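You operate a simulated robot arm through the tools that you are given. There is no shell and no other tool.

You run a simulated two-armed robot. Do the job below in one go: nothing can be reset, and whatever is moved stays where it is left.

## Task
Run the suction pump, draw the black-ringed beaker empty, park the hose, switch off.

The check looks at the end state, three seconds after you hand in, the way a careful person would. Anything else that was tipped, shoved, dropped, spilled or broken makes it a failure.

## Robot
Two 7-joint arms with two-finger parallel grippers on one trunk that stands fixed in place. Base frame: the origin is at the foot of the trunk, x ahead of it, y to its left, z up. Readings come in mm, degrees, newtons and seconds.
The left shoulder is at [205, 171, 1048], the right one opposite. With the tool pointing down near the work surface each hand reaches from about 100 to 860 mm from the base axis, measured 20 degrees to its own side. Payload 4.4 kg a hand.
Tool frame (each hand has its own): the origin (TCP) lies between the finger pads and is the grasp point; the fingertips stand 23 mm ahead of it; z points along the fingers, y is the line along which they close. Largest opening 94 mm; finger width 38, thickness 10; the body of the gripper, 54 by 96 mm, starts 39 mm behind the TCP.
Orientation is told as [roll, pitch, yaw] about the base's x, y, z axes, in that order, counted from this pose: with the fingers straight down and closing along the base's y, the tool's x points along the base's -x, its y along +y and its z along -z.

## Interface
- The arms move only by the tool jog_arm. It takes "left_motion", "right_motion" or both (then of equal length, played together; a hand with none holds still); each is a list of rows, each a list of 7 numbers: the shift along the base's x, y, z in units of 40 mm (1.0 is 40 mm), then the turn, a rotation vector about the base's x, y, z in units of 8 degrees (1.0 is 8 degrees), then the gripper command, from -1 (shut) to 1 (fully open), values between in proportion. In form: [[dx, dy, dz, ax, ay, az, jaw], ...]. A call has 1 to 20 rows; each row shifts and turns the commanded pose from where the row before left it. A call with a number of a shift or a turn outside -1 to 1 is refused whole. A row lasts 0.2 s, in which the tool goes at most 50 mm and 8.6 degrees; a call with a longer step from one row to the next is refused whole, and so is a gripper value outside its range. Where a pose cannot be reached the arm comes as near as it can. A force on the tool above 90 N (or 10 N above the force at the start of the call, whichever is more), or a blocked arm, ends the call early, and 0.2 s more pass. The fingers move at their own pace (about 72 mm/s each) and stop on an object; they squeeze with about 23 N. The grip force told is the motor's: it shows also when the fingers shut on nothing. Time passes only in rows, and 0.2 s behind the last, so rows that do not move let the fingers close. It gives the time, the measured TCP pose, the force on the tool (base axes), the opening and the grip force at its end, in the units of the frame above (readings bear some noise), with the torque about the TCP (base axes, N m) and any sound that the robot's microphone picked up.
- Cameras (640 x 400 px; columns grow to the right, rows downward): "scene" is now at [327, -28.3, 1156.7]; the picture's right is [-0.45, -0.89, 0.00], its down [-0.73, 0.37, -0.57] and it looks along [0.51, -0.26, -0.82] (base axes); focal length 348 px, centre (320, 200). "left" rides on the left gripper at [86, -16, -75] in its tool frame; the picture's right is [0.18, 0.98, 0.00], its down [-0.58, 0.11, -0.81] and it looks along [-0.79, 0.15, 0.59] (tool axes); focal length 243 px, centre (320, 200). "right" rides on the right gripper at [86, 16, -74] in its tool frame; the picture's right is [-0.18, 0.98, 0.00], its down [-0.58, -0.11, -0.81] and it looks along [-0.79, -0.15, 0.59] (tool axes); focal length 243 px, centre (320, 200). There is no depth. A picture from a camera that has moved, and an enlarged one, comes with that camera's place and axes in the base frame and with its lens. The place of the scene camera against the robot may be out by one fixed shift of up to 18 mm in any direction.
- snapshot(camera): a new picture of that camera. The clock stands still meanwhile.
- raise_lower(by): moves the trunk up (or, below 0, down) by that many mm; the arms and the scene camera ride with it, the base frame stays. It gives what a move gives, with no picture.
- aim_head(pan, tilt): turns the head with the scene camera to pan (to the left, within 80 degrees either way) and tilt (down, from -29 to 69), counted from straight ahead of the robot (the tilt from the chest, where the trunk bows). It gives what a move gives.
- close_up(camera, box): a new picture of the part [left, top, right, bottom] of that camera's present view, enlarged. The clock stands still meanwhile.
- hand_in(): hands the job in; it is judged then, once.

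Nothing tells you positions but the pictures and the camera data. Unless the task says otherwise, let go and move clear before handing in.

The tools are called after "Emit:" as name(argument=value, ...) on one line, values as JSON. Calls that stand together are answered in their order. jog_arm: Moves the arms, as the interface text tells. Its arguments: {"type":"object","properties":{"left_motion":{"type":"array","items":{"type":"array","items":{"type":"number"}}},"right_motion":{"type":"array","items":{"type":"array","items":{"type":"number"}}}},"required":[]} The other tools are called the same way: raise_lower (by) moves the trunk up or down; aim_head (pan, tilt) turns the head that bears the scene camera; snapshot (camera) takes a picture; close_up (camera, box) takes an enlarged picture of a part of a camera's view; hand_in () hands the job in.

At the start:

```text
time: 0.0
left_ee_pos: [458.3, 24.0, 829.8]
left_tool_rot: [0.1, -0.1, 0.0]
left_wrist_force: [0.3, 0.1, -0.6]
left_ft_torque: [-0.03, -0.01, 0.03]
left_finger_gap: 94.0
left_gripper_force: 0.1
right_ee_pos: [432.3, -383.7, 793.7]
right_tool_rot: [0.0, 0.0, 0.0]
right_wrist_force: [0.3, 0.3, -0.2]
right_ft_torque: [-0.03, 0.02, 0.02]
right_finger_gap: 94.1
right_gripper_force: 0.0
trunk travel left (down, up): [-70.0, 319.0]
head pan, tilt (commanded): [-26.8, 55.4]
```

scene: 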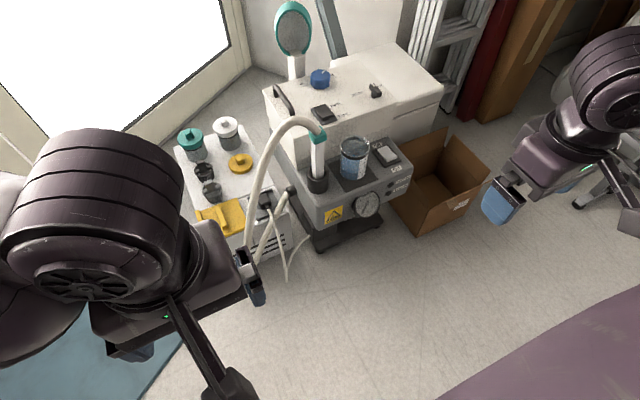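
right: 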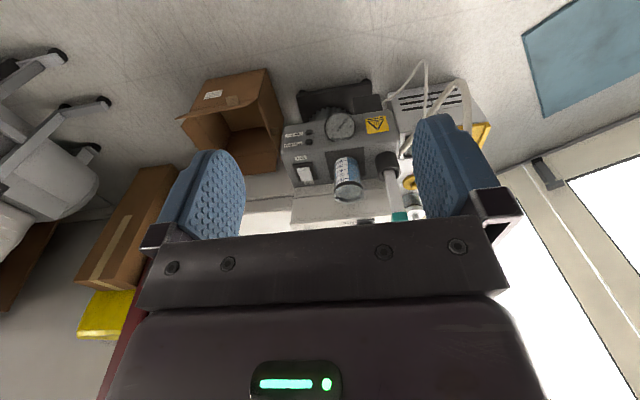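
left: 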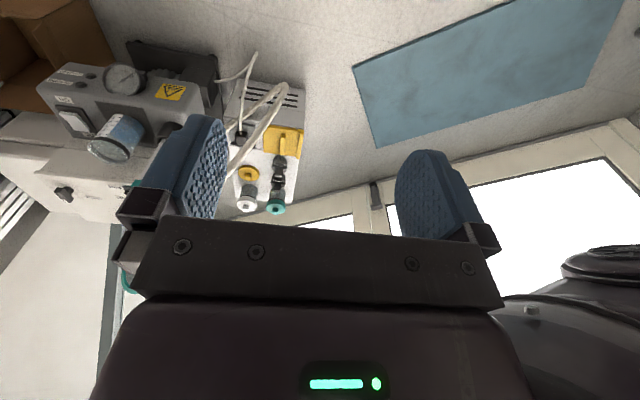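

I see a suction pump with a gauge, a hose standing in a holder, and a number of items on a white block to its left. I don't yet see clearly which beaker carries the black ring, so I look closer first.

Emit:
close_up(camera="scene", box=[160, 90, 320, 290])

Emit:
close_up(camera="scene", box=[260, 80, 440, 240])

Emit:
close_up(camera="left", box=[30, 20, 330, 220])

Emit:
close_up(camera="right", box=[240, 60, 520, 240])

```text
2.00 times, centred on (240, 190) of scene
camera zoom: at [327.0, -28.3, 1156.7], right [-0.45, -0.89, 0.0], down [-0.73, 0.37, -0.57], along [0.51, -0.26, -0.82], focal length 696 px, centre (480, 220)
```

zoom: 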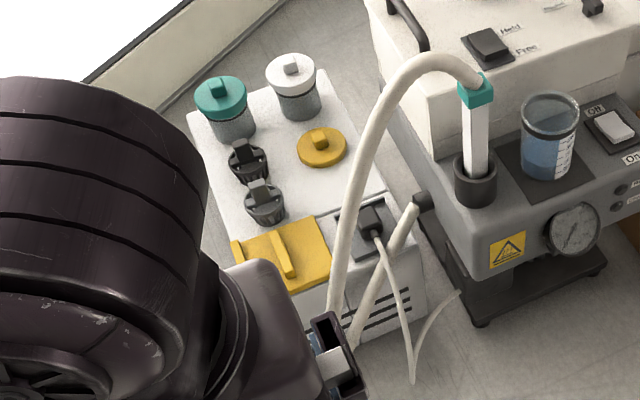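

```text
2.50 times, centred on (350, 160) of scene
camera zoom: at [327.0, -28.3, 1156.7], right [-0.45, -0.89, 0.0], down [-0.73, 0.37, -0.57], along [0.51, -0.26, -0.82], focal length 870 px, centre (245, 300)
```

zoom: 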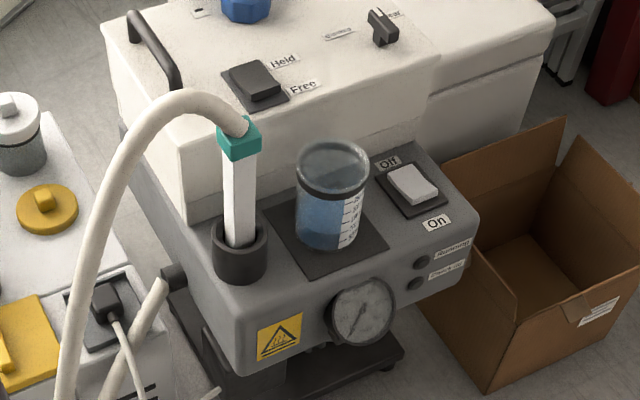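

```text
2.00 times, centred on (180, 120) of left
camera zoom: at [371.3, 7.6, 903.3], right [-0.18, 0.98, 0.0], down [0.58, 0.11, 0.81], along [0.79, 0.15, -0.59], focal length 485 px, centre (600, 360)
```

zoom: 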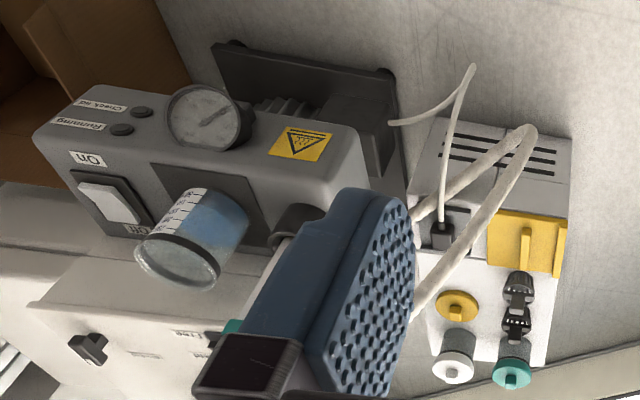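

```text
2.22 times, centred on (380, 150) of right
camera zoom: at [346.3, -368.0, 867.1], right [0.18, 0.98, 0.0], down [0.58, -0.11, 0.81], along [0.79, -0.15, -0.59], focal length 539 px, centre (187, 311)
```

zoom: 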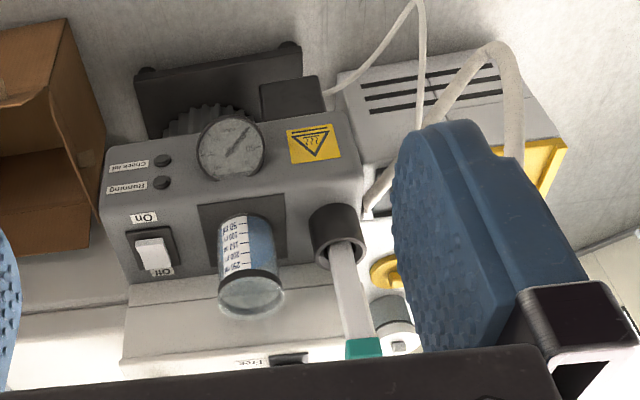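

The black-ringed beaker (blue liquid) stands on the pump's top deck beside the wand holder, and the pump's rocker (Off/On) is to its right. The left arm hides part of the view, so I move it aside at height and look again.

Emit:
jog_arm(left_motion=[[0, 1, 0.3, 0, 0, 0, 1], [0, 1, 0.3, 0, 0, 0, 1], [0, 1, 0.3, 0, 0, 0, 1], [0, 1, 0.3, 0, 0, 0, 1], [0, 1, 0, 0, 0, 0, 1], [0, 1, 0, 0, 0, 0, 1]])

Emit:
snapshot(camera="scene")

Emit:
snapshot(camera="left")

```text
time: 1.4
left_ee_pos: [509.9, 209.8, 864.4]
left_tool_rot: [-0.1, 0.0, -0.1]
left_wrist_force: [-0.3, -0.2, 0.7]
left_ft_torque: [-0.03, 0.02, 0.01]
left_finger_gap: 94.2
left_gripper_force: 0.1
left hand out of reach, approached as far as the arm can: row 2, 3, 4, 5, 6
right_ee_pos: [432.4, -382.7, 792.9]
right_tool_rot: [0.1, 0.0, 0.0]
right_wrist_force: [-0.2, -0.8, 0.1]
right_ft_torque: [0.02, 0.03, 0.01]
right_finger_gap: 93.9
right_gripper_force: 0.1
trunk travel left (down, up): [-70.0, 319.0]
head pan, tilt (commanded): [-26.8, 55.4]
```

```text
taken
camera scene: at [326.7, -28.2, 1156.9], right [-0.45, -0.89, 0.0], down [-0.73, 0.37, -0.57], along [0.51, -0.26, -0.82], focal length 348 px, centre (320, 200)
```

scene: 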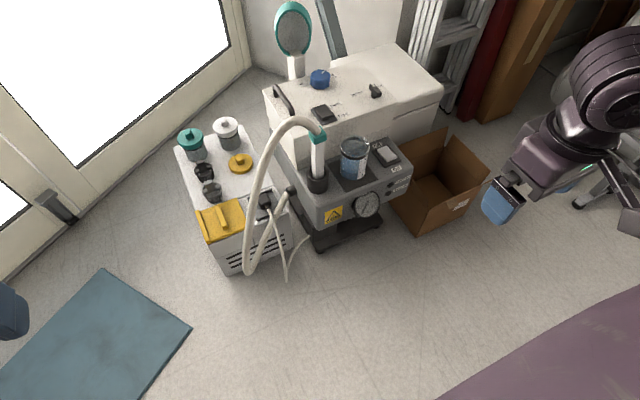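

```text
taken
camera left: at [423.4, 193.6, 936.8], right [-0.18, 0.98, 0.0], down [0.58, 0.11, 0.81], along [0.79, 0.15, -0.59], focal length 243 px, centre (320, 200)
```

left: 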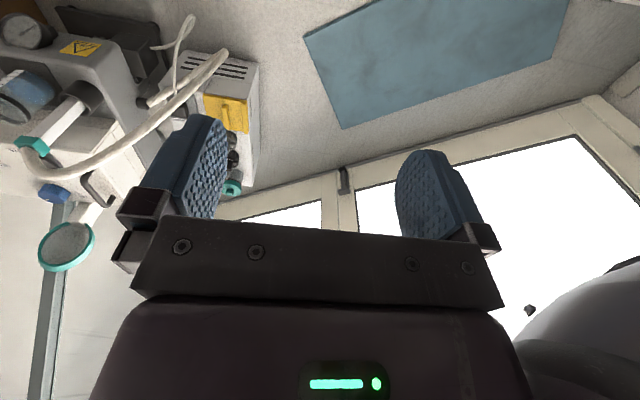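

Emit:
close_up(camera="scene", box=[165, 110, 325, 290])

Emit:
close_up(camera="scene", box=[250, 100, 350, 200])

Emit:
close_up(camera="scene", box=[325, 125, 425, 225])

Emit:
close_up(camera="scene", box=[240, 0, 460, 140])

Emit:
close_up(camera="left", box=[0, 0, 270, 220])

```text
2.22 times, centred on (245, 200) of scene
camera zoom: at [326.7, -28.2, 1156.9], right [-0.45, -0.89, 0.0], down [-0.73, 0.37, -0.57], along [0.51, -0.26, -0.82], focal length 773 px, centre (487, 200)
```

zoom: 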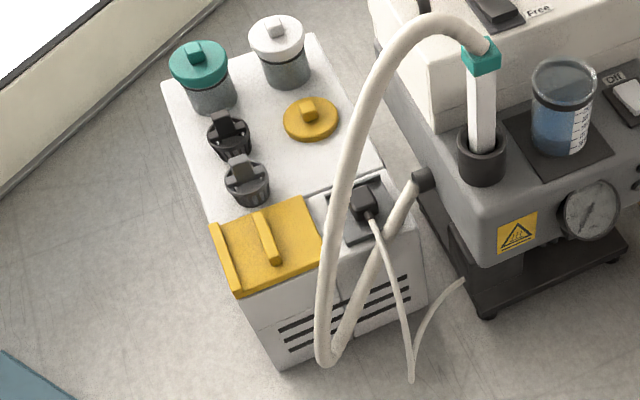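

```text
4.00 times, centred on (300, 150) of scene
camera zoom: at [326.7, -28.2, 1156.9], right [-0.45, -0.89, 0.0], down [-0.73, 0.37, -0.57], along [0.51, -0.26, -0.82], focal length 1392 px, centre (400, 400)
```

zoom: 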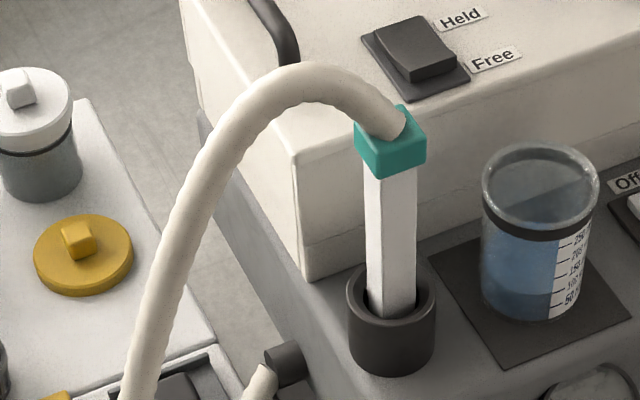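

```text
4.00 times, centred on (375, 175) of scene
camera zoom: at [326.7, -28.2, 1156.9], right [-0.45, -0.89, 0.0], down [-0.73, 0.37, -0.57], along [0.51, -0.26, -0.82], focal length 1392 px, centre (100, 300)
```

zoom: 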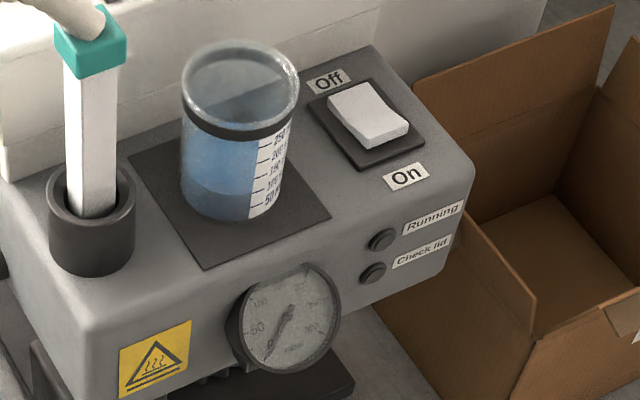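

```text
2.86 times, centred on (350, 70) of scene
camera zoom: at [326.7, -28.2, 1156.9], right [-0.45, -0.89, 0.0], down [-0.73, 0.37, -0.57], along [0.51, -0.26, -0.82], focal length 994 px, centre (234, 571)
```

zoom: 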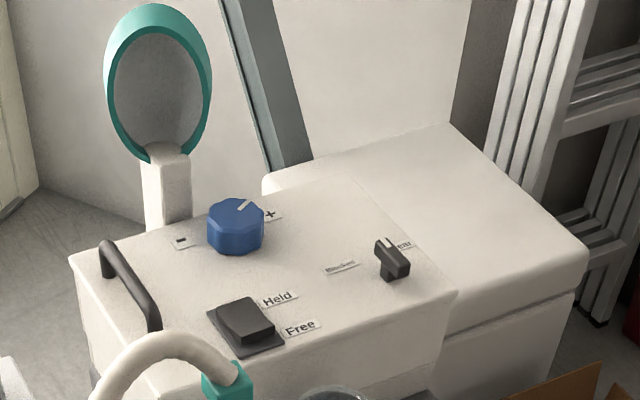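

```text
1.82 times, centred on (135, 110) of left
camera zoom: at [423.4, 193.6, 936.8], right [-0.18, 0.98, 0.0], down [0.58, 0.11, 0.81], along [0.79, 0.15, -0.59], focal length 441 px, centre (656, 364)
```

zoom: 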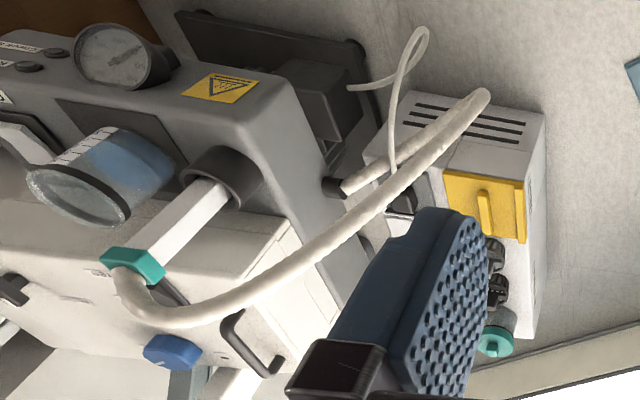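

From triangulation the floor is at z≈0 and the pump deck at z≈405. The beaker rim is near (821,-384,501), the rocker near (829,-502,410) and the wand collar near (820,-279,585). I bring both hands forward at a safe height for closer looks.

Emit:
jog_arm(left_motion=[[0.5, -0.5, -0.6, 0, 0, 0, 1], [0.5, -0.5, -0.6, 0, 0, 0, 1], [0.5, -0.5, -0.6, 0, 0, 0, 1], [0.5, -0.5, -0.6, 0, 0, 0, 1]], right_motion=[[0.8, 0.3, -0.2, 0, 0, 0, 1], [0.8, 0.3, -0.2, 0, 0, 0, 1], [0.8, 0.3, -0.2, 0, 0, 0, 1], [0.8, 0.3, -0.2, 0, 0, 0, 1]])

Emit:
snapshot(camera="right")

Emit:
snapshot(camera="left")

Emit:
snapshot(camera="scene")

```text
time: 2.4
left_ee_pos: [592.1, 128.5, 764.7]
left_tool_rot: [0.0, 0.0, 0.0]
left_wrist_force: [0.4, 0.0, 0.0]
left_ft_torque: [-0.03, -0.02, 0.0]
left_finger_gap: 94.1
left_gripper_force: 0.2
right_ee_pos: [561.3, -332.8, 759.6]
right_tool_rot: [-0.1, 0.2, -0.2]
right_wrist_force: [0.6, 1.1, -0.1]
right_ft_torque: [-0.03, 0.06, -0.01]
right_finger_gap: 94.1
right_gripper_force: 0.0
trunk travel left (down, up): [-70.0, 319.0]
head pan, tilt (commanded): [-26.8, 55.4]
```

```text
taken
camera right: at [475.0, -317.3, 833.3], right [0.19, 0.98, 0.0], down [0.58, -0.11, 0.8], along [0.79, -0.15, -0.59], focal length 243 px, centre (320, 200)
```

right: 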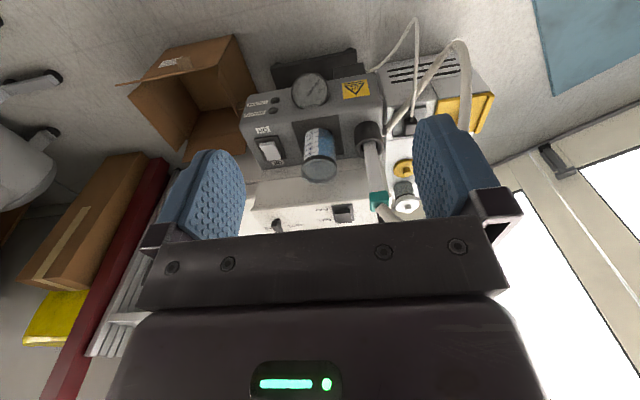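

```text
taken
camera left: at [504.1, 112.9, 839.4], right [-0.18, 0.98, 0.0], down [0.58, 0.11, 0.81], along [0.79, 0.15, -0.59], focal length 243 px, centre (320, 200)
```

left: 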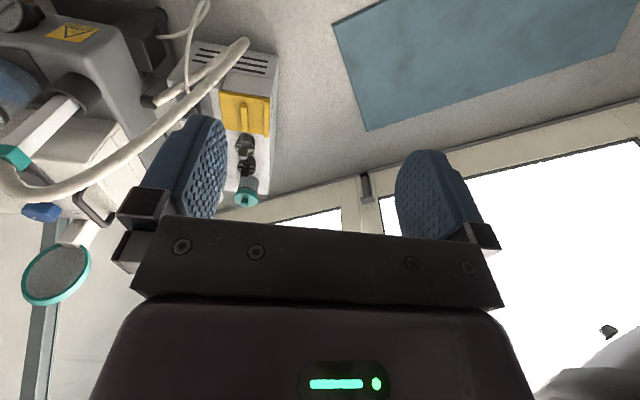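

```text
taken
camera scene: at [327.7, -28.2, 1156.4], right [-0.45, -0.89, 0.0], down [-0.74, 0.37, -0.57], along [0.51, -0.26, -0.82], focal length 348 px, centre (320, 200)
```

scene: 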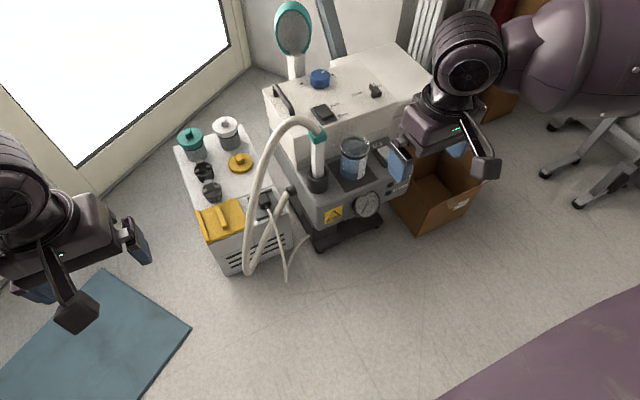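

The wrist cameras see the pump from closer now. I zoom into them to measure the wand, holder, beaker, switch and the yellow lid.

Emit:
close_up(camera="right", box=[320, 60, 440, 220])

Emit:
close_up(camera="right", box=[230, 60, 350, 190])

Emit:
close_up(camera="left", box=[140, 20, 290, 220])

Emit:
close_up(camera="left", box=[0, 20, 140, 220])

Emit:
close_up(camera="scene", box=[190, 180, 300, 280])

```text
2.50 times, centred on (380, 140) of right
camera zoom: at [475.0, -317.3, 833.3], right [0.19, 0.98, 0.0], down [0.58, -0.11, 0.8], along [0.79, -0.15, -0.59], focal length 606 px, centre (170, 350)
```

zoom: 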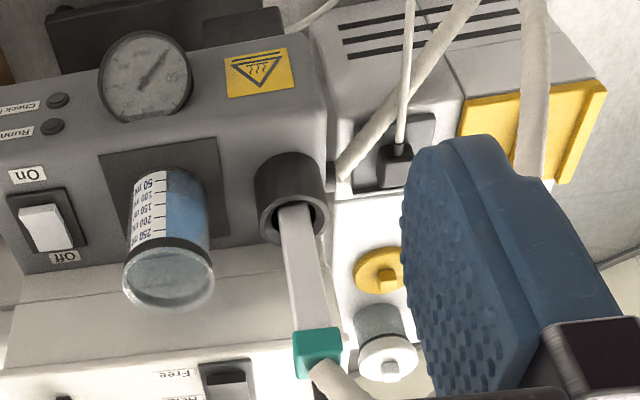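

```text
3.08 times, centred on (290, 125) of right
camera zoom: at [475.0, -317.3, 833.3], right [0.19, 0.98, 0.0], down [0.58, -0.11, 0.8], along [0.79, -0.15, -0.59], focal length 746 px, centre (412, 431)
```

zoom: 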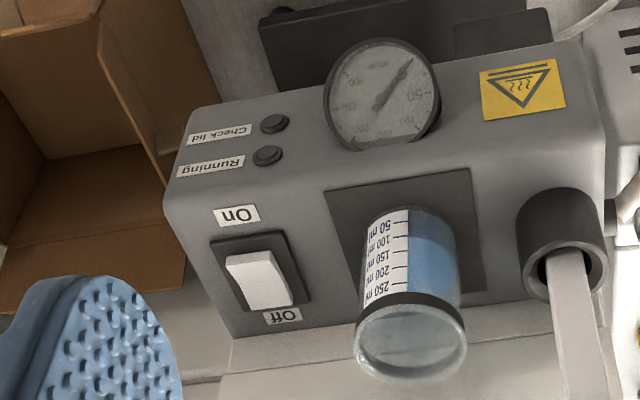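

```text
2.00 times, centred on (215, 120) of left
camera zoom: at [504.1, 112.9, 839.4], right [-0.18, 0.98, 0.0], down [0.58, 0.11, 0.81], along [0.79, 0.15, -0.59], focal length 485 px, centre (530, 360)
```

zoom: 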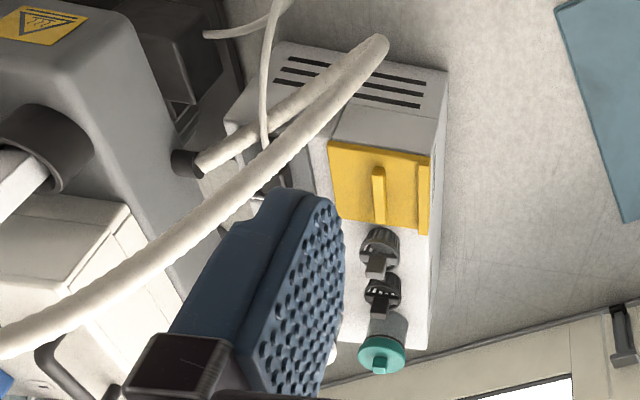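

```text
2.00 times, centred on (70, 120) of left
camera zoom: at [504.1, 112.9, 839.4], right [-0.18, 0.98, 0.0], down [0.58, 0.11, 0.81], along [0.79, 0.15, -0.59], focal length 485 px, centre (820, 360)
```

zoom: 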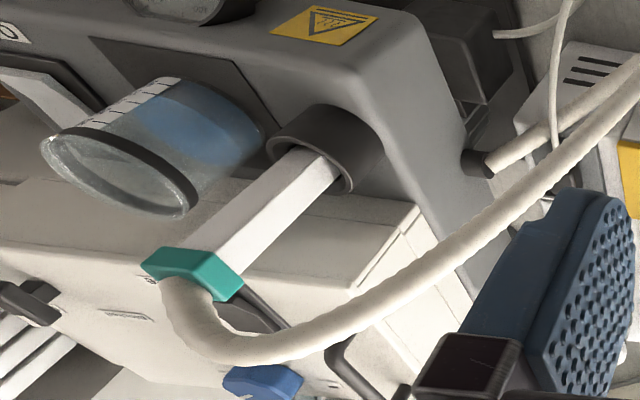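

```text
4.00 times, centred on (245, 230) of scene
camera zoom: at [327.7, -28.2, 1156.4], right [-0.45, -0.89, 0.0], down [-0.74, 0.37, -0.57], along [0.51, -0.26, -0.82], focal length 1392 px, centre (620, 80)
```

zoom: 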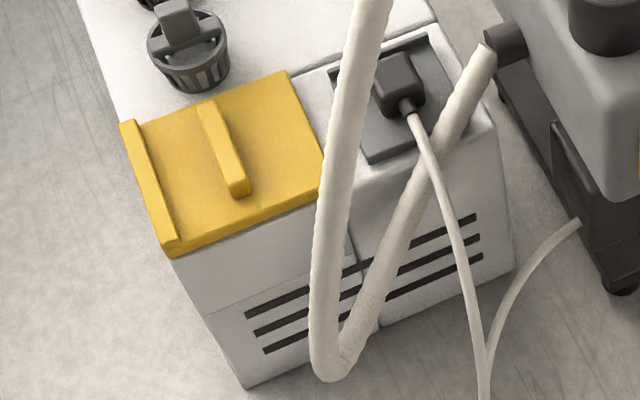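

The pump's rocker is in Off, with its On end raised toward me: On end near (802,-499), Off end near (858,-504). I close the right fingers and move to a hover over the On end to test the reach.

Emit:
jog_arm(right_motion=[[0.75, -0.52, -0.5, 0, 0, 0, -1], [0.75, -0.52, -0.5, 0, 0, 0, -1], [0.75, -0.52, -0.5, 0, 0, 0, -1], [0.75, -0.52, -0.5, 0, 0, 0, -1], [0.75, -0.52, -0.5, 0, 0, 0, -1], [0.75, -0.52, -0.5, 0, 0, 0, -1], [0.75, -0.52, -0.5, 0, 0, 0, -1], [0.75, -0.52, -0.5, 0, 0, 0, -1]])

Emit:
snapshot(camera="right")

Emit:
snapshot(camera="scene")

```text
time: 4.2
left_ee_pos: [590.6, 129.3, 766.5]
left_tool_rot: [-0.1, 0.0, 0.1]
left_wrist_force: [-0.4, -0.2, -0.1]
left_ft_torque: [-0.03, -0.03, 0.01]
left_finger_gap: 94.1
left_gripper_force: 0.0
right_ee_pos: [801.0, -503.8, 602.6]
right_tool_rot: [0.0, -0.1, 0.1]
right_wrist_force: [-0.7, 0.8, 0.1]
right_ft_torque: [0.0, -0.02, 0.02]
right_finger_gap: 0.0
right_gripper_force: 22.6
trunk travel left (down, up): [-70.0, 319.0]
head pan, tilt (commanded): [-26.8, 55.4]
```

```text
taken
camera right: at [713.9, -487.7, 676.7], right [0.18, 0.98, 0.0], down [0.58, -0.11, 0.81], along [0.79, -0.15, -0.59], focal length 243 px, centre (320, 200)
```

right: 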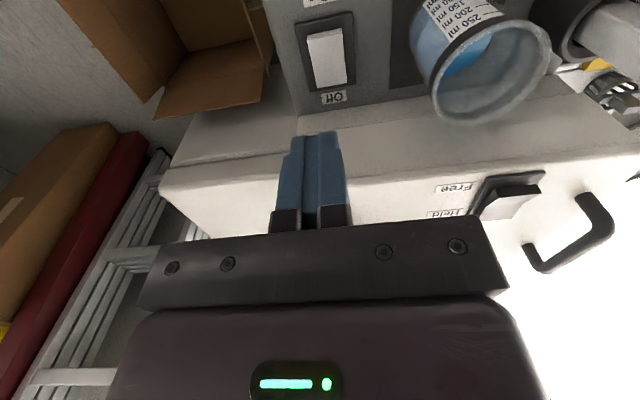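

```text
taken
camera scene: at [327.2, -28.4, 1156.5], right [-0.45, -0.89, 0.0], down [-0.74, 0.37, -0.57], along [0.51, -0.26, -0.82], focal length 348 px, centre (320, 200)
```

scene: 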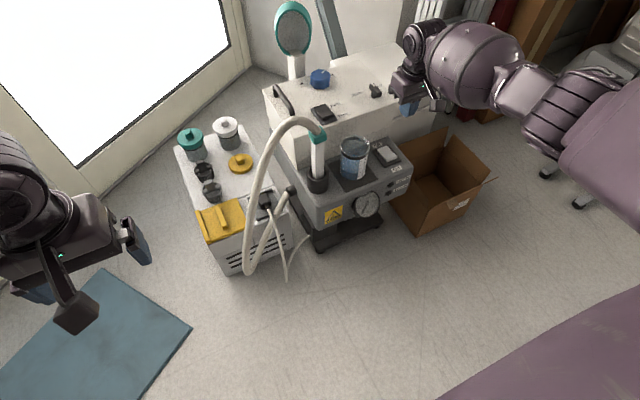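

Reach is fine here. I zoom in to refine the rocker position before pressing.

Emit:
close_up(camera="right", box=[260, 0, 580, 160])

Emit:
close_up(camera="scene", box=[360, 130, 440, 220])

```text
2.00 times, centred on (420, 80) of right
camera zoom: at [713.9, -487.7, 676.7], right [0.18, 0.98, 0.0], down [0.58, -0.11, 0.81], along [0.79, -0.15, -0.59], focal length 485 px, centre (120, 440)
```

zoom: 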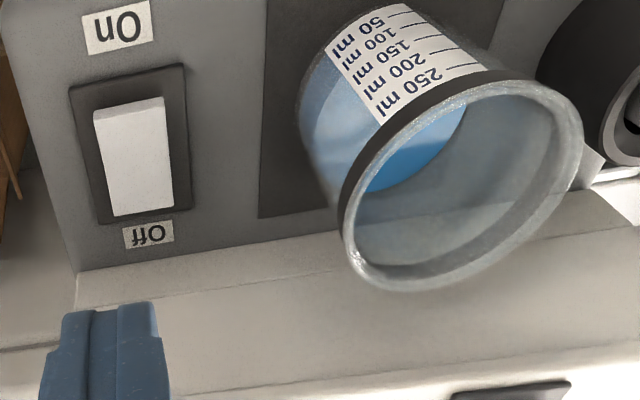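

```text
4.44 times, centred on (400, 175) of scene
camera zoom: at [327.2, -28.4, 1156.5], right [-0.45, -0.89, 0.0], down [-0.74, 0.37, -0.57], along [0.51, -0.26, -0.82], focal length 1546 px, centre (-36, 311)
```

zoom: 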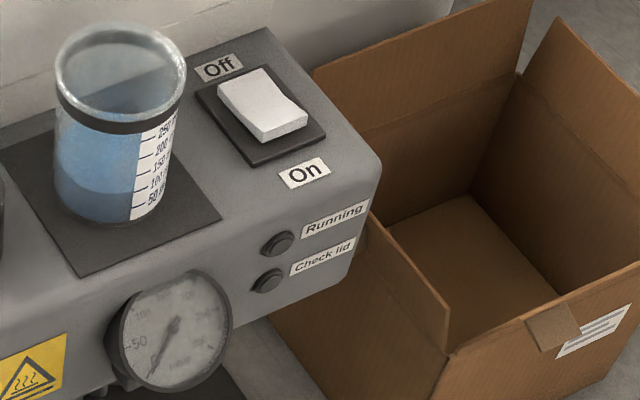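

The rocker's On end is at about x=804, y=-500, z≈418. I descend above it, stopping about 10 mm short.

Emit:
jog_arm(right_motion=[[0.1, 0.05, -0.75, 0, 0, 0, -1], [0.05, 0, -0.75, 0, 0, 0, -1], [0, 0, -0.75, 0, 0, 0, -1], [0, 0, -0.75, 0, 0, 0, -1], [0, 0, -0.7, 0, 0, 0, -1]])

Emit:
close_up(camera="scene", box=[330, 100, 450, 220])

Emit:
snapshot(camera="right")

```text
time: 5.4
left_ee_pos: [590.0, 127.7, 767.9]
left_tool_rot: [0.0, 0.0, 0.0]
left_wrist_force: [1.1, 0.1, 0.7]
left_ft_torque: [0.0, -0.02, -0.01]
left_finger_gap: 94.2
left_gripper_force: 0.0
right_ee_pos: [770.9, -482.1, 470.5]
right_tool_rot: [0.0, 0.0, 0.0]
right_wrist_force: [-0.7, 0.0, -0.4]
right_ft_torque: [0.01, 0.0, 0.0]
right_finger_gap: 0.1
right_gripper_force: 23.1
right hand out of reach, approached as far as the arm can: row 3, 4, 5
trunk travel left (down, up): [-70.0, 319.0]
head pan, tilt (commanded): [-26.8, 55.4]
```

```text
3.33 times, centred on (390, 160) of scene
camera zoom: at [326.5, -28.3, 1156.9], right [-0.45, -0.89, 0.0], down [-0.73, 0.37, -0.57], along [0.51, -0.26, -0.82], focal length 1160 px, centre (87, 333)
```

zoom: 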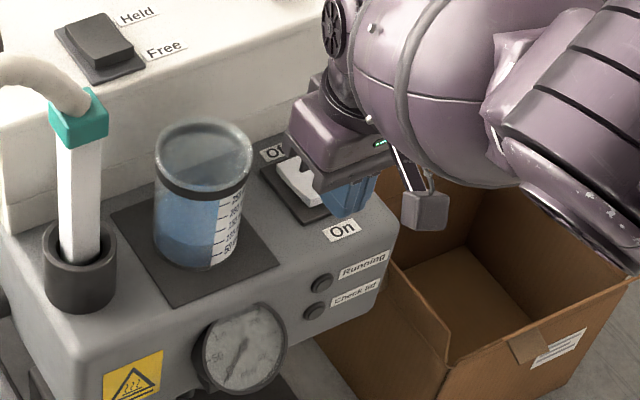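

```text
taken
camera right: at [684.9, -466.3, 545.6], right [0.18, 0.98, 0.0], down [0.58, -0.11, 0.81], along [0.79, -0.15, -0.59], focal length 243 px, centre (320, 200)
```

right: 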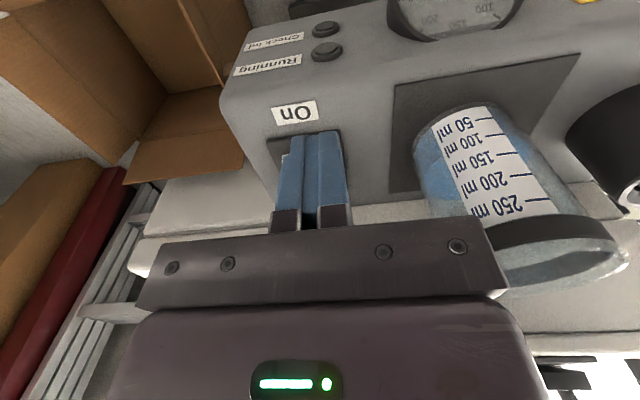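

Straight down, the arm is at its limit just short of the switch. I back up a little, lower the trunk by 70 mm and will then tilt the tool forward to gain reach.

Emit:
jog_arm(right_motion=[[-0.2, 0, 0.8, 0, 0, 0, -1], [-0.2, 0, 0.8, 0, 0, 0, -1], [-0.1, 0, 0.8, 0, 0, 0, -1], [0, 0, 0.8, 0, 0, 0, -1], [0, 0, 0.5, 0, 0, 0, -1]])

Emit:
raise_lower(by=-70)

```text
time: 6.6
left_ee_pos: [590.6, 130.1, 767.4]
left_tool_rot: [0.0, 0.0, 0.1]
left_wrist_force: [0.2, -0.1, 0.9]
left_ft_torque: [0.01, -0.01, -0.01]
left_finger_gap: 93.9
left_gripper_force: 0.0
right_ee_pos: [751.5, -483.4, 616.4]
right_tool_rot: [0.1, 0.0, 0.0]
right_wrist_force: [-0.1, -0.4, -0.1]
right_ft_torque: [-0.01, -0.02, 0.0]
right_finger_gap: 0.0
right_gripper_force: 22.7
trunk travel left (down, up): [-70.0, 319.0]
head pan, tilt (commanded): [-26.8, 55.4]
```

```text
time: 7.7
left_ee_pos: [590.9, 127.6, 698.8]
left_tool_rot: [0.1, 0.0, 0.0]
left_wrist_force: [0.2, 0.3, 0.4]
left_ft_torque: [-0.03, -0.03, 0.0]
left_finger_gap: 93.8
left_gripper_force: 0.1
right_ee_pos: [752.4, -481.7, 548.9]
right_tool_rot: [-0.1, -0.2, 0.0]
right_wrist_force: [0.5, 0.7, 1.7]
right_ft_torque: [-0.01, 0.01, -0.01]
right_finger_gap: 0.2
right_gripper_force: 22.8
trunk travel left (down, up): [0.0, 388.0]
head pan, tilt (commanded): [-26.8, 55.4]
```

The trunk is lowered. I now tilt the right tool forward by 32° at this height.

Emit:
jog_arm(right_motion=[[0, -0.1, 0, 0, -1, 0, -1], [0, -0.1, 0, 0, -1, 0, -1], [0, -0.1, 0, 0, -1, 0, -1], [0, -0.15, 0, 0, -1, 0, -1]])

Emit:
snapshot(camera="scene")

Emit:
snapshot(camera="right")

```text
time: 8.7
left_ee_pos: [591.3, 126.7, 697.9]
left_tool_rot: [0.0, 0.0, 0.0]
left_wrist_force: [-0.2, 0.2, 0.2]
left_ft_torque: [-0.05, 0.04, 0.0]
left_finger_gap: 93.9
left_gripper_force: 0.0
right_ee_pos: [752.0, -500.3, 547.2]
right_tool_rot: [0.0, -32.1, 0.0]
right_wrist_force: [1.3, 0.4, 0.2]
right_ft_torque: [0.03, 0.02, 0.0]
right_finger_gap: 0.0
right_gripper_force: 22.9
trunk travel left (down, up): [0.0, 388.0]
head pan, tilt (commanded): [-26.8, 55.4]
```

```text
taken
camera scene: at [375.8, -28.2, 1073.9], right [-0.45, -0.89, 0.0], down [-0.74, 0.37, -0.57], along [0.51, -0.26, -0.82], focal length 348 px, centre (320, 200)
```

scene: 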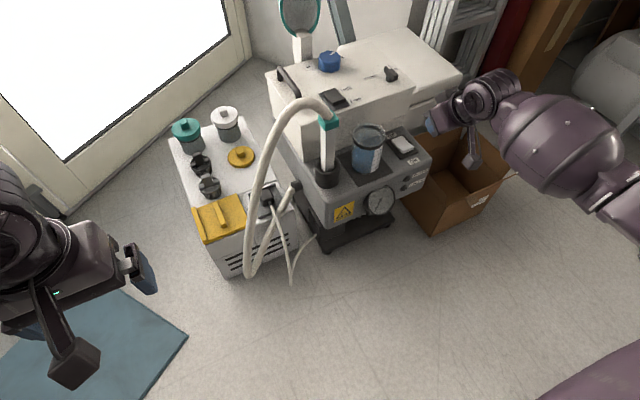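

```text
taken
camera right: at [639.2, -484.1, 564.5], right [0.16, 0.98, 0.1], down [0.06, -0.11, 0.99], along [0.99, -0.15, -0.08], focal length 243 px, centre (320, 200)
```

right: 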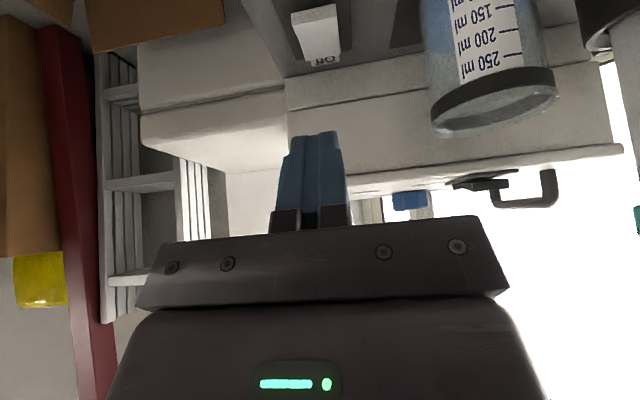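

The tilt came out cleanly. I move to just above the rocker's On end (TCP about (812,-500,468)).

Emit:
jog_arm(right_motion=[[0.5, 0, -0.3, 0, 0, 0, -1], [0.5, 0, -0.5, 0, 0, 0, -1], [0.5, 0, -0.6, 0, 0, 0, -1], [0, 0, -0.6, 0, 0, 0, -1]])

Emit:
snapshot(camera="scene")

Emit:
snapshot(camera="right")

Emit:
close_up(camera="scene", box=[340, 90, 460, 210])

```text
time: 9.7
left_ee_pos: [591.7, 128.0, 696.7]
left_tool_rot: [0.0, 0.0, 0.0]
left_wrist_force: [0.8, 0.3, 0.0]
left_ft_torque: [0.01, -0.01, 0.01]
left_finger_gap: 93.9
left_gripper_force: 0.1
right_ee_pos: [812.0, -501.9, 468.2]
right_tool_rot: [0.0, -32.1, 0.0]
right_wrist_force: [-0.9, -0.1, -0.4]
right_ft_torque: [-0.01, -0.02, 0.02]
right_finger_gap: 0.0
right_gripper_force: 23.0
trunk travel left (down, up): [0.0, 388.0]
head pan, tilt (commanded): [-26.8, 55.4]
```

```text
taken
camera scene: at [375.9, -28.2, 1073.8], right [-0.45, -0.89, 0.0], down [-0.74, 0.37, -0.57], along [0.51, -0.26, -0.82], focal length 348 px, centre (320, 200)
```

scene: 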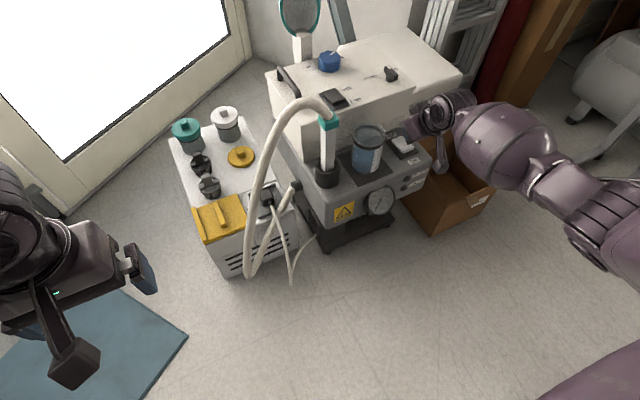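

```text
taken
camera right: at [700.5, -485.9, 485.2], right [0.16, 0.98, 0.1], down [0.07, -0.11, 0.99], along [0.99, -0.15, -0.08], focal length 243 px, centre (320, 200)
```

right: 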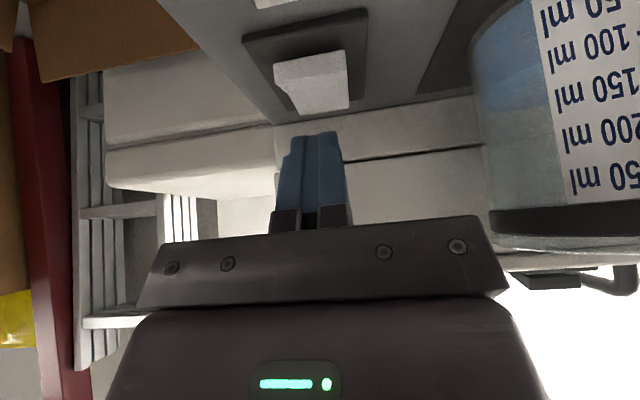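

```text
3.33 times, centred on (400, 150) of scene
camera zoom: at [375.9, -28.2, 1073.8], right [-0.45, -0.89, 0.0], down [-0.74, 0.37, -0.57], along [0.51, -0.26, -0.82], focal length 1160 px, centre (53, 367)
```

zoom: 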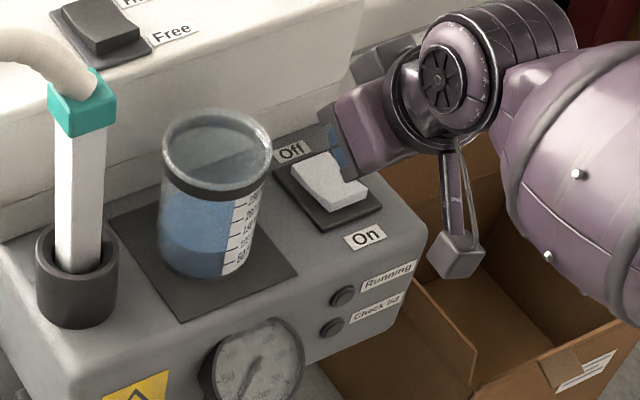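

The finger corner is about 15 mm above the rocker's raised On end (z≈423). I press down in small steps.

Emit:
jog_arm(right_motion=[[0, 0, -0.2, 0, 0, 0, -1], [0, 0, -0.1, 0, 0, 0, -1], [0, 0, -0.1, 0, 0, 0, -1], [0, 0, -0.1, 0, 0, 0, -1]])

Emit:
close_up(camera="scene", box=[340, 90, 460, 210])

```text
time: 10.7
left_ee_pos: [591.5, 126.6, 698.3]
left_tool_rot: [-0.1, -0.1, 0.0]
left_wrist_force: [0.3, 0.4, -0.5]
left_ft_torque: [-0.01, -0.02, 0.01]
left_finger_gap: 94.0
left_gripper_force: 0.0
right_ee_pos: [812.0, -500.3, 449.3]
right_tool_rot: [-0.1, -32.0, 0.0]
right_wrist_force: [0.7, 0.1, 1.8]
right_ft_torque: [0.02, 0.03, -0.02]
right_finger_gap: 0.0
right_gripper_force: 23.5
trunk travel left (down, up): [0.0, 388.0]
head pan, tilt (commanded): [-26.8, 55.4]
```

```text
3.33 times, centred on (400, 150) of scene
camera zoom: at [375.5, -28.2, 1074.0], right [-0.45, -0.89, 0.0], down [-0.73, 0.37, -0.57], along [0.51, -0.26, -0.82], focal length 1160 px, centre (53, 367)
```

zoom: 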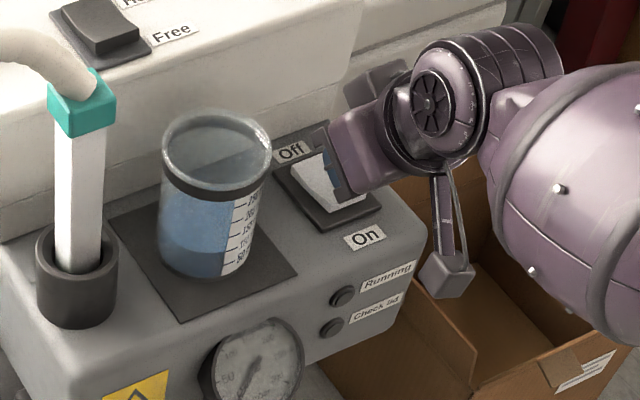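

There is a first light contact. I keep pressing gently.

Emit:
jog_arm(right_motion=[[0, 0, -0.1, 0, 0, 0, -1], [0, 0, -0.1, 0, 0, 0, -1], [0, 0, -0.1, 0, 0, 0, -1]])

Emit:
close_up(camera="scene", box=[340, 90, 460, 210])

```text
time: 11.5
left_ee_pos: [589.5, 128.8, 702.8]
left_tool_rot: [-0.1, -0.4, 0.1]
left_wrist_force: [0.2, -0.1, 0.1]
left_ft_torque: [0.02, 0.01, 0.0]
left_finger_gap: 94.0
left_gripper_force: 0.1
right_ee_pos: [812.2, -500.1, 443.9]
right_tool_rot: [-0.2, -32.6, 0.0]
right_wrist_force: [-23.6, 2.3, 40.8]
right_ft_torque: [0.07, 0.79, -0.17]
right_finger_gap: 0.1
right_gripper_force: 22.9
trunk travel left (down, up): [0.0, 388.0]
head pan, tilt (commanded): [-26.8, 55.4]
```

```text
3.33 times, centred on (400, 150) of scene
camera zoom: at [371.4, -26.4, 1076.3], right [-0.45, -0.89, 0.0], down [-0.73, 0.37, -0.57], along [0.51, -0.26, -0.82], focal length 1160 px, centre (53, 367)
```

zoom: 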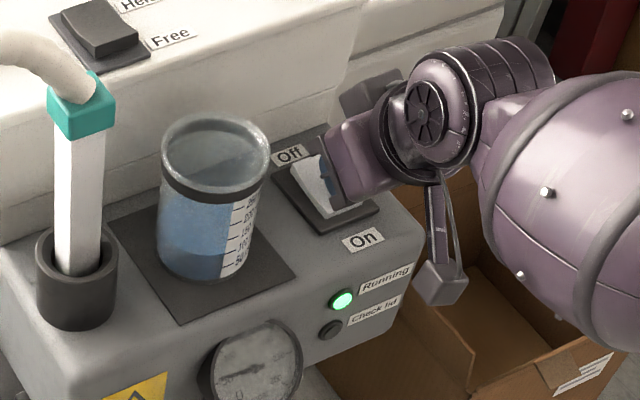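

The Running lamp is lit green and Check lid is dark. I release the switch straight up and look at the panel.

Emit:
jog_arm(right_motion=[[0, 0, 0.3, 0, 0, 0, -1], [-0.2, 0, 0.7, 0, 0, 0, -1], [-0.5, 0, 0.8, 0, 0, 0, -1], [-0.7, 0, 0.8, 0, 0, 0, -1], [-0.7, 0, 0.5, 0, 0, 0, -1]])

Emit:
close_up(camera="scene", box=[300, 90, 460, 230])

Emit:
snapshot(camera="right")

```text
time: 12.7
left_ee_pos: [592.1, 127.7, 698.6]
left_tool_rot: [0.0, -0.1, 0.0]
left_wrist_force: [0.0, 0.7, 1.2]
left_ft_torque: [-0.02, -0.03, -0.02]
left_finger_gap: 93.9
left_gripper_force: 0.1
right_ee_pos: [727.6, -497.6, 559.7]
right_tool_rot: [0.0, -31.8, 0.0]
right_wrist_force: [-1.9, 0.4, 0.4]
right_ft_torque: [-0.01, 0.04, 0.01]
right_finger_gap: 0.0
right_gripper_force: 22.9
trunk travel left (down, up): [0.0, 388.0]
head pan, tilt (commanded): [-26.8, 55.4]
```

```text
2.86 times, centred on (380, 160) of scene
camera zoom: at [375.6, -28.1, 1074.0], right [-0.45, -0.89, 0.0], down [-0.74, 0.37, -0.57], along [0.51, -0.26, -0.82], focal length 994 px, centre (149, 314)
```

zoom: 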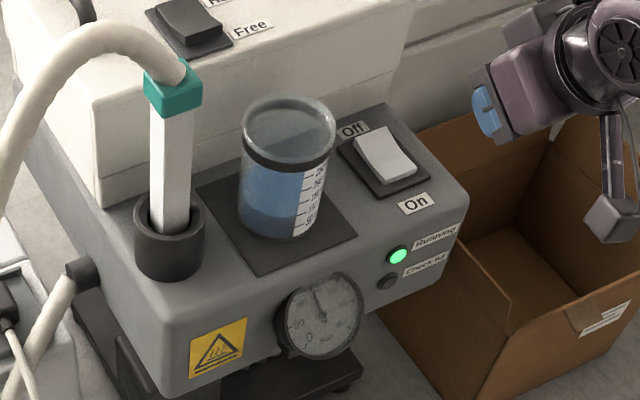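

```text
taken
camera right: at [615.2, -482.8, 577.2], right [0.16, 0.98, 0.1], down [0.07, -0.11, 0.99], along [0.99, -0.15, -0.08], focal length 243 px, centre (320, 200)
```

right: 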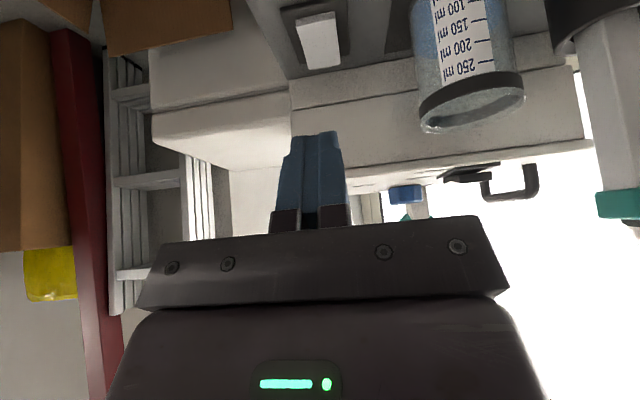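

The pump runs with the rocker in On. Next I bring the right hand back in front of the wand with open fingers, to measure the wand's place, tilt and yaw.

Emit:
jog_arm(right_motion=[[-0.5, 0.7, 0.2, 0, 0, 0, -1], [-0.5, 0.8, 0.2, 0, 0, 0, 0], [-0.5, 0.9, 0.2, 0, 0, 0, 0.5], [-0.4, 0.9, 0.2, 0, 0, 0, 1], [-0.3, 0.9, 0.2, 0, 0, 0, 1]])

Emit:
snapshot(camera="right")

Emit:
close_up(camera="scene", box=[290, 90, 390, 210])

Emit:
snapshot(camera="left")

```text
time: 13.9
left_ee_pos: [590.8, 127.3, 698.2]
left_tool_rot: [0.0, 0.0, 0.0]
left_wrist_force: [-0.4, 0.7, -0.7]
left_ft_torque: [0.03, 0.0, 0.01]
left_finger_gap: 93.8
left_gripper_force: 0.1
right_ee_pos: [640.7, -332.0, 598.9]
right_tool_rot: [0.1, -32.0, 0.0]
right_wrist_force: [0.5, -0.8, 0.0]
right_ft_torque: [0.01, -0.05, 0.02]
right_finger_gap: 93.8
right_gripper_force: 0.0
trunk travel left (down, up): [0.0, 388.0]
head pan, tilt (commanded): [-26.8, 55.4]
```

```text
taken
camera right: at [527.8, -316.4, 616.0], right [0.16, 0.98, 0.1], down [0.07, -0.11, 0.99], along [0.99, -0.15, -0.08], focal length 243 px, centre (320, 200)
```

right: 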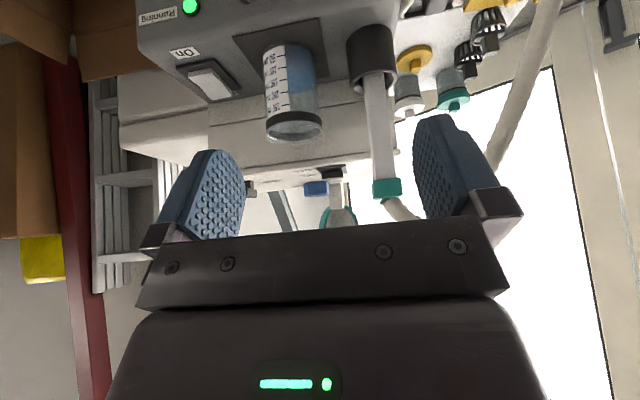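

```text
3.33 times, centred on (340, 150) of scene
camera zoom: at [375.6, -28.6, 1073.9], right [-0.45, -0.89, 0.0], down [-0.73, 0.37, -0.57], along [0.51, -0.26, -0.82], focal length 1160 px, centre (253, 367)
```

zoom: 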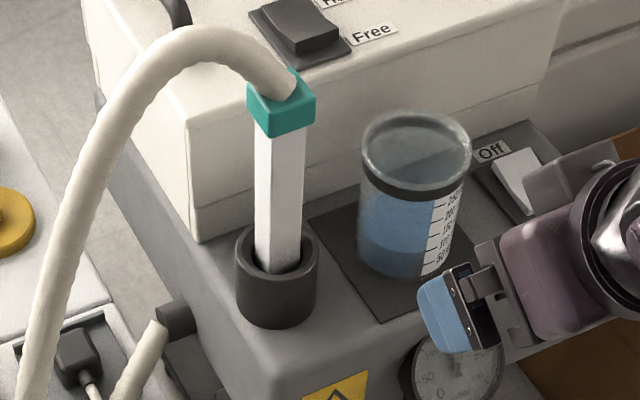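

```text
taken
camera left: at [504.2, 110.9, 771.5], right [-0.18, 0.98, 0.0], down [0.58, 0.11, 0.81], along [0.79, 0.15, -0.59], focal length 243 px, centre (320, 200)
```

left: 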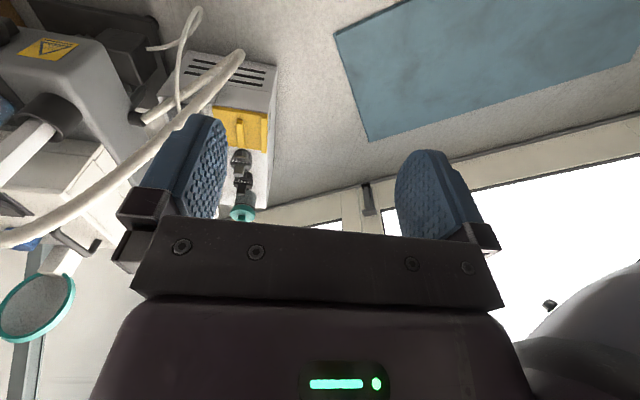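

Emit:
close_up(camera="right", box=[340, 10, 440, 220])

Emit:
close_up(camera="right", box=[350, 150, 430, 220])

Emit:
close_up(camera="scene", box=[300, 100, 350, 150])

Emit:
close_up(camera="scene", box=[300, 140, 350, 190])

```text
1.90 times, centred on (390, 115) of right
camera zoom: at [527.8, -316.4, 616.0], right [0.16, 0.98, 0.1], down [0.07, -0.11, 0.99], along [0.99, -0.15, -0.08], focal length 462 px, centre (187, 362)
```

zoom: 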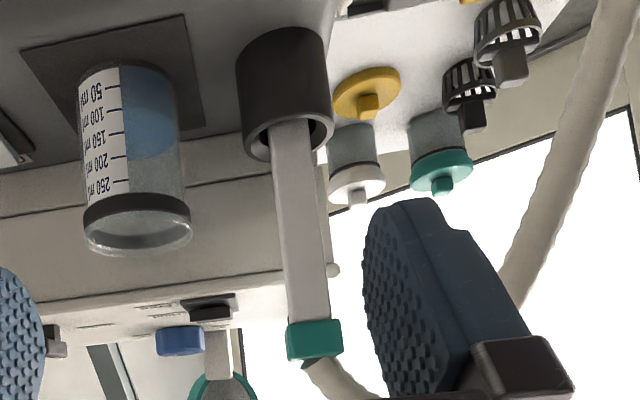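

```text
5.71 times, centred on (390, 185) of right
camera zoom: at [527.8, -316.4, 616.0], right [0.16, 0.98, 0.1], down [0.07, -0.11, 0.99], along [0.99, -0.15, -0.08], focal length 1386 px, centre (-80, 286)
```

zoom: 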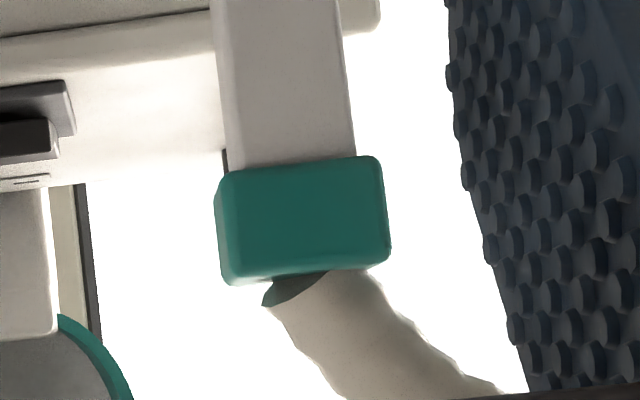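

```text
8.00 times, centred on (325, 125) of scene
camera zoom: at [375.6, -28.6, 1073.9], right [-0.45, -0.89, 0.0], down [-0.73, 0.37, -0.57], along [0.51, -0.26, -0.82], focal length 2783 px, centre (280, 800)
```

zoom: 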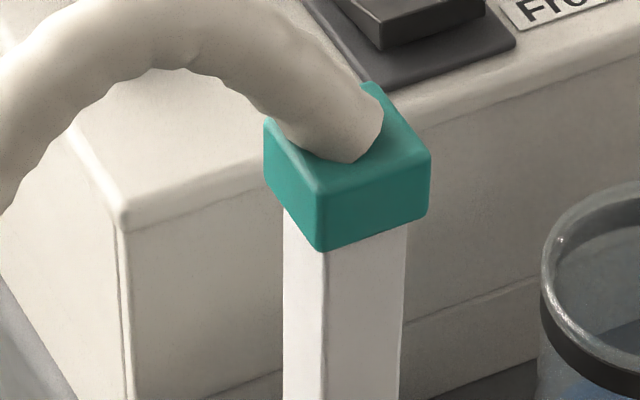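

```text
8.00 times, centred on (325, 165) of scene
camera zoom: at [375.6, -28.6, 1073.9], right [-0.45, -0.89, 0.0], down [-0.73, 0.37, -0.57], along [0.51, -0.26, -0.82], focal length 2783 px, centre (280, 480)
```

zoom: 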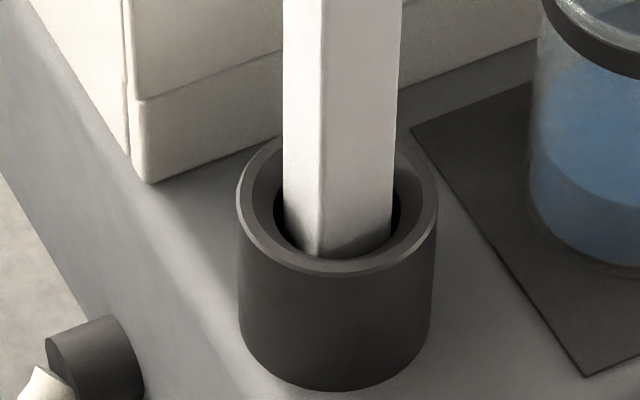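

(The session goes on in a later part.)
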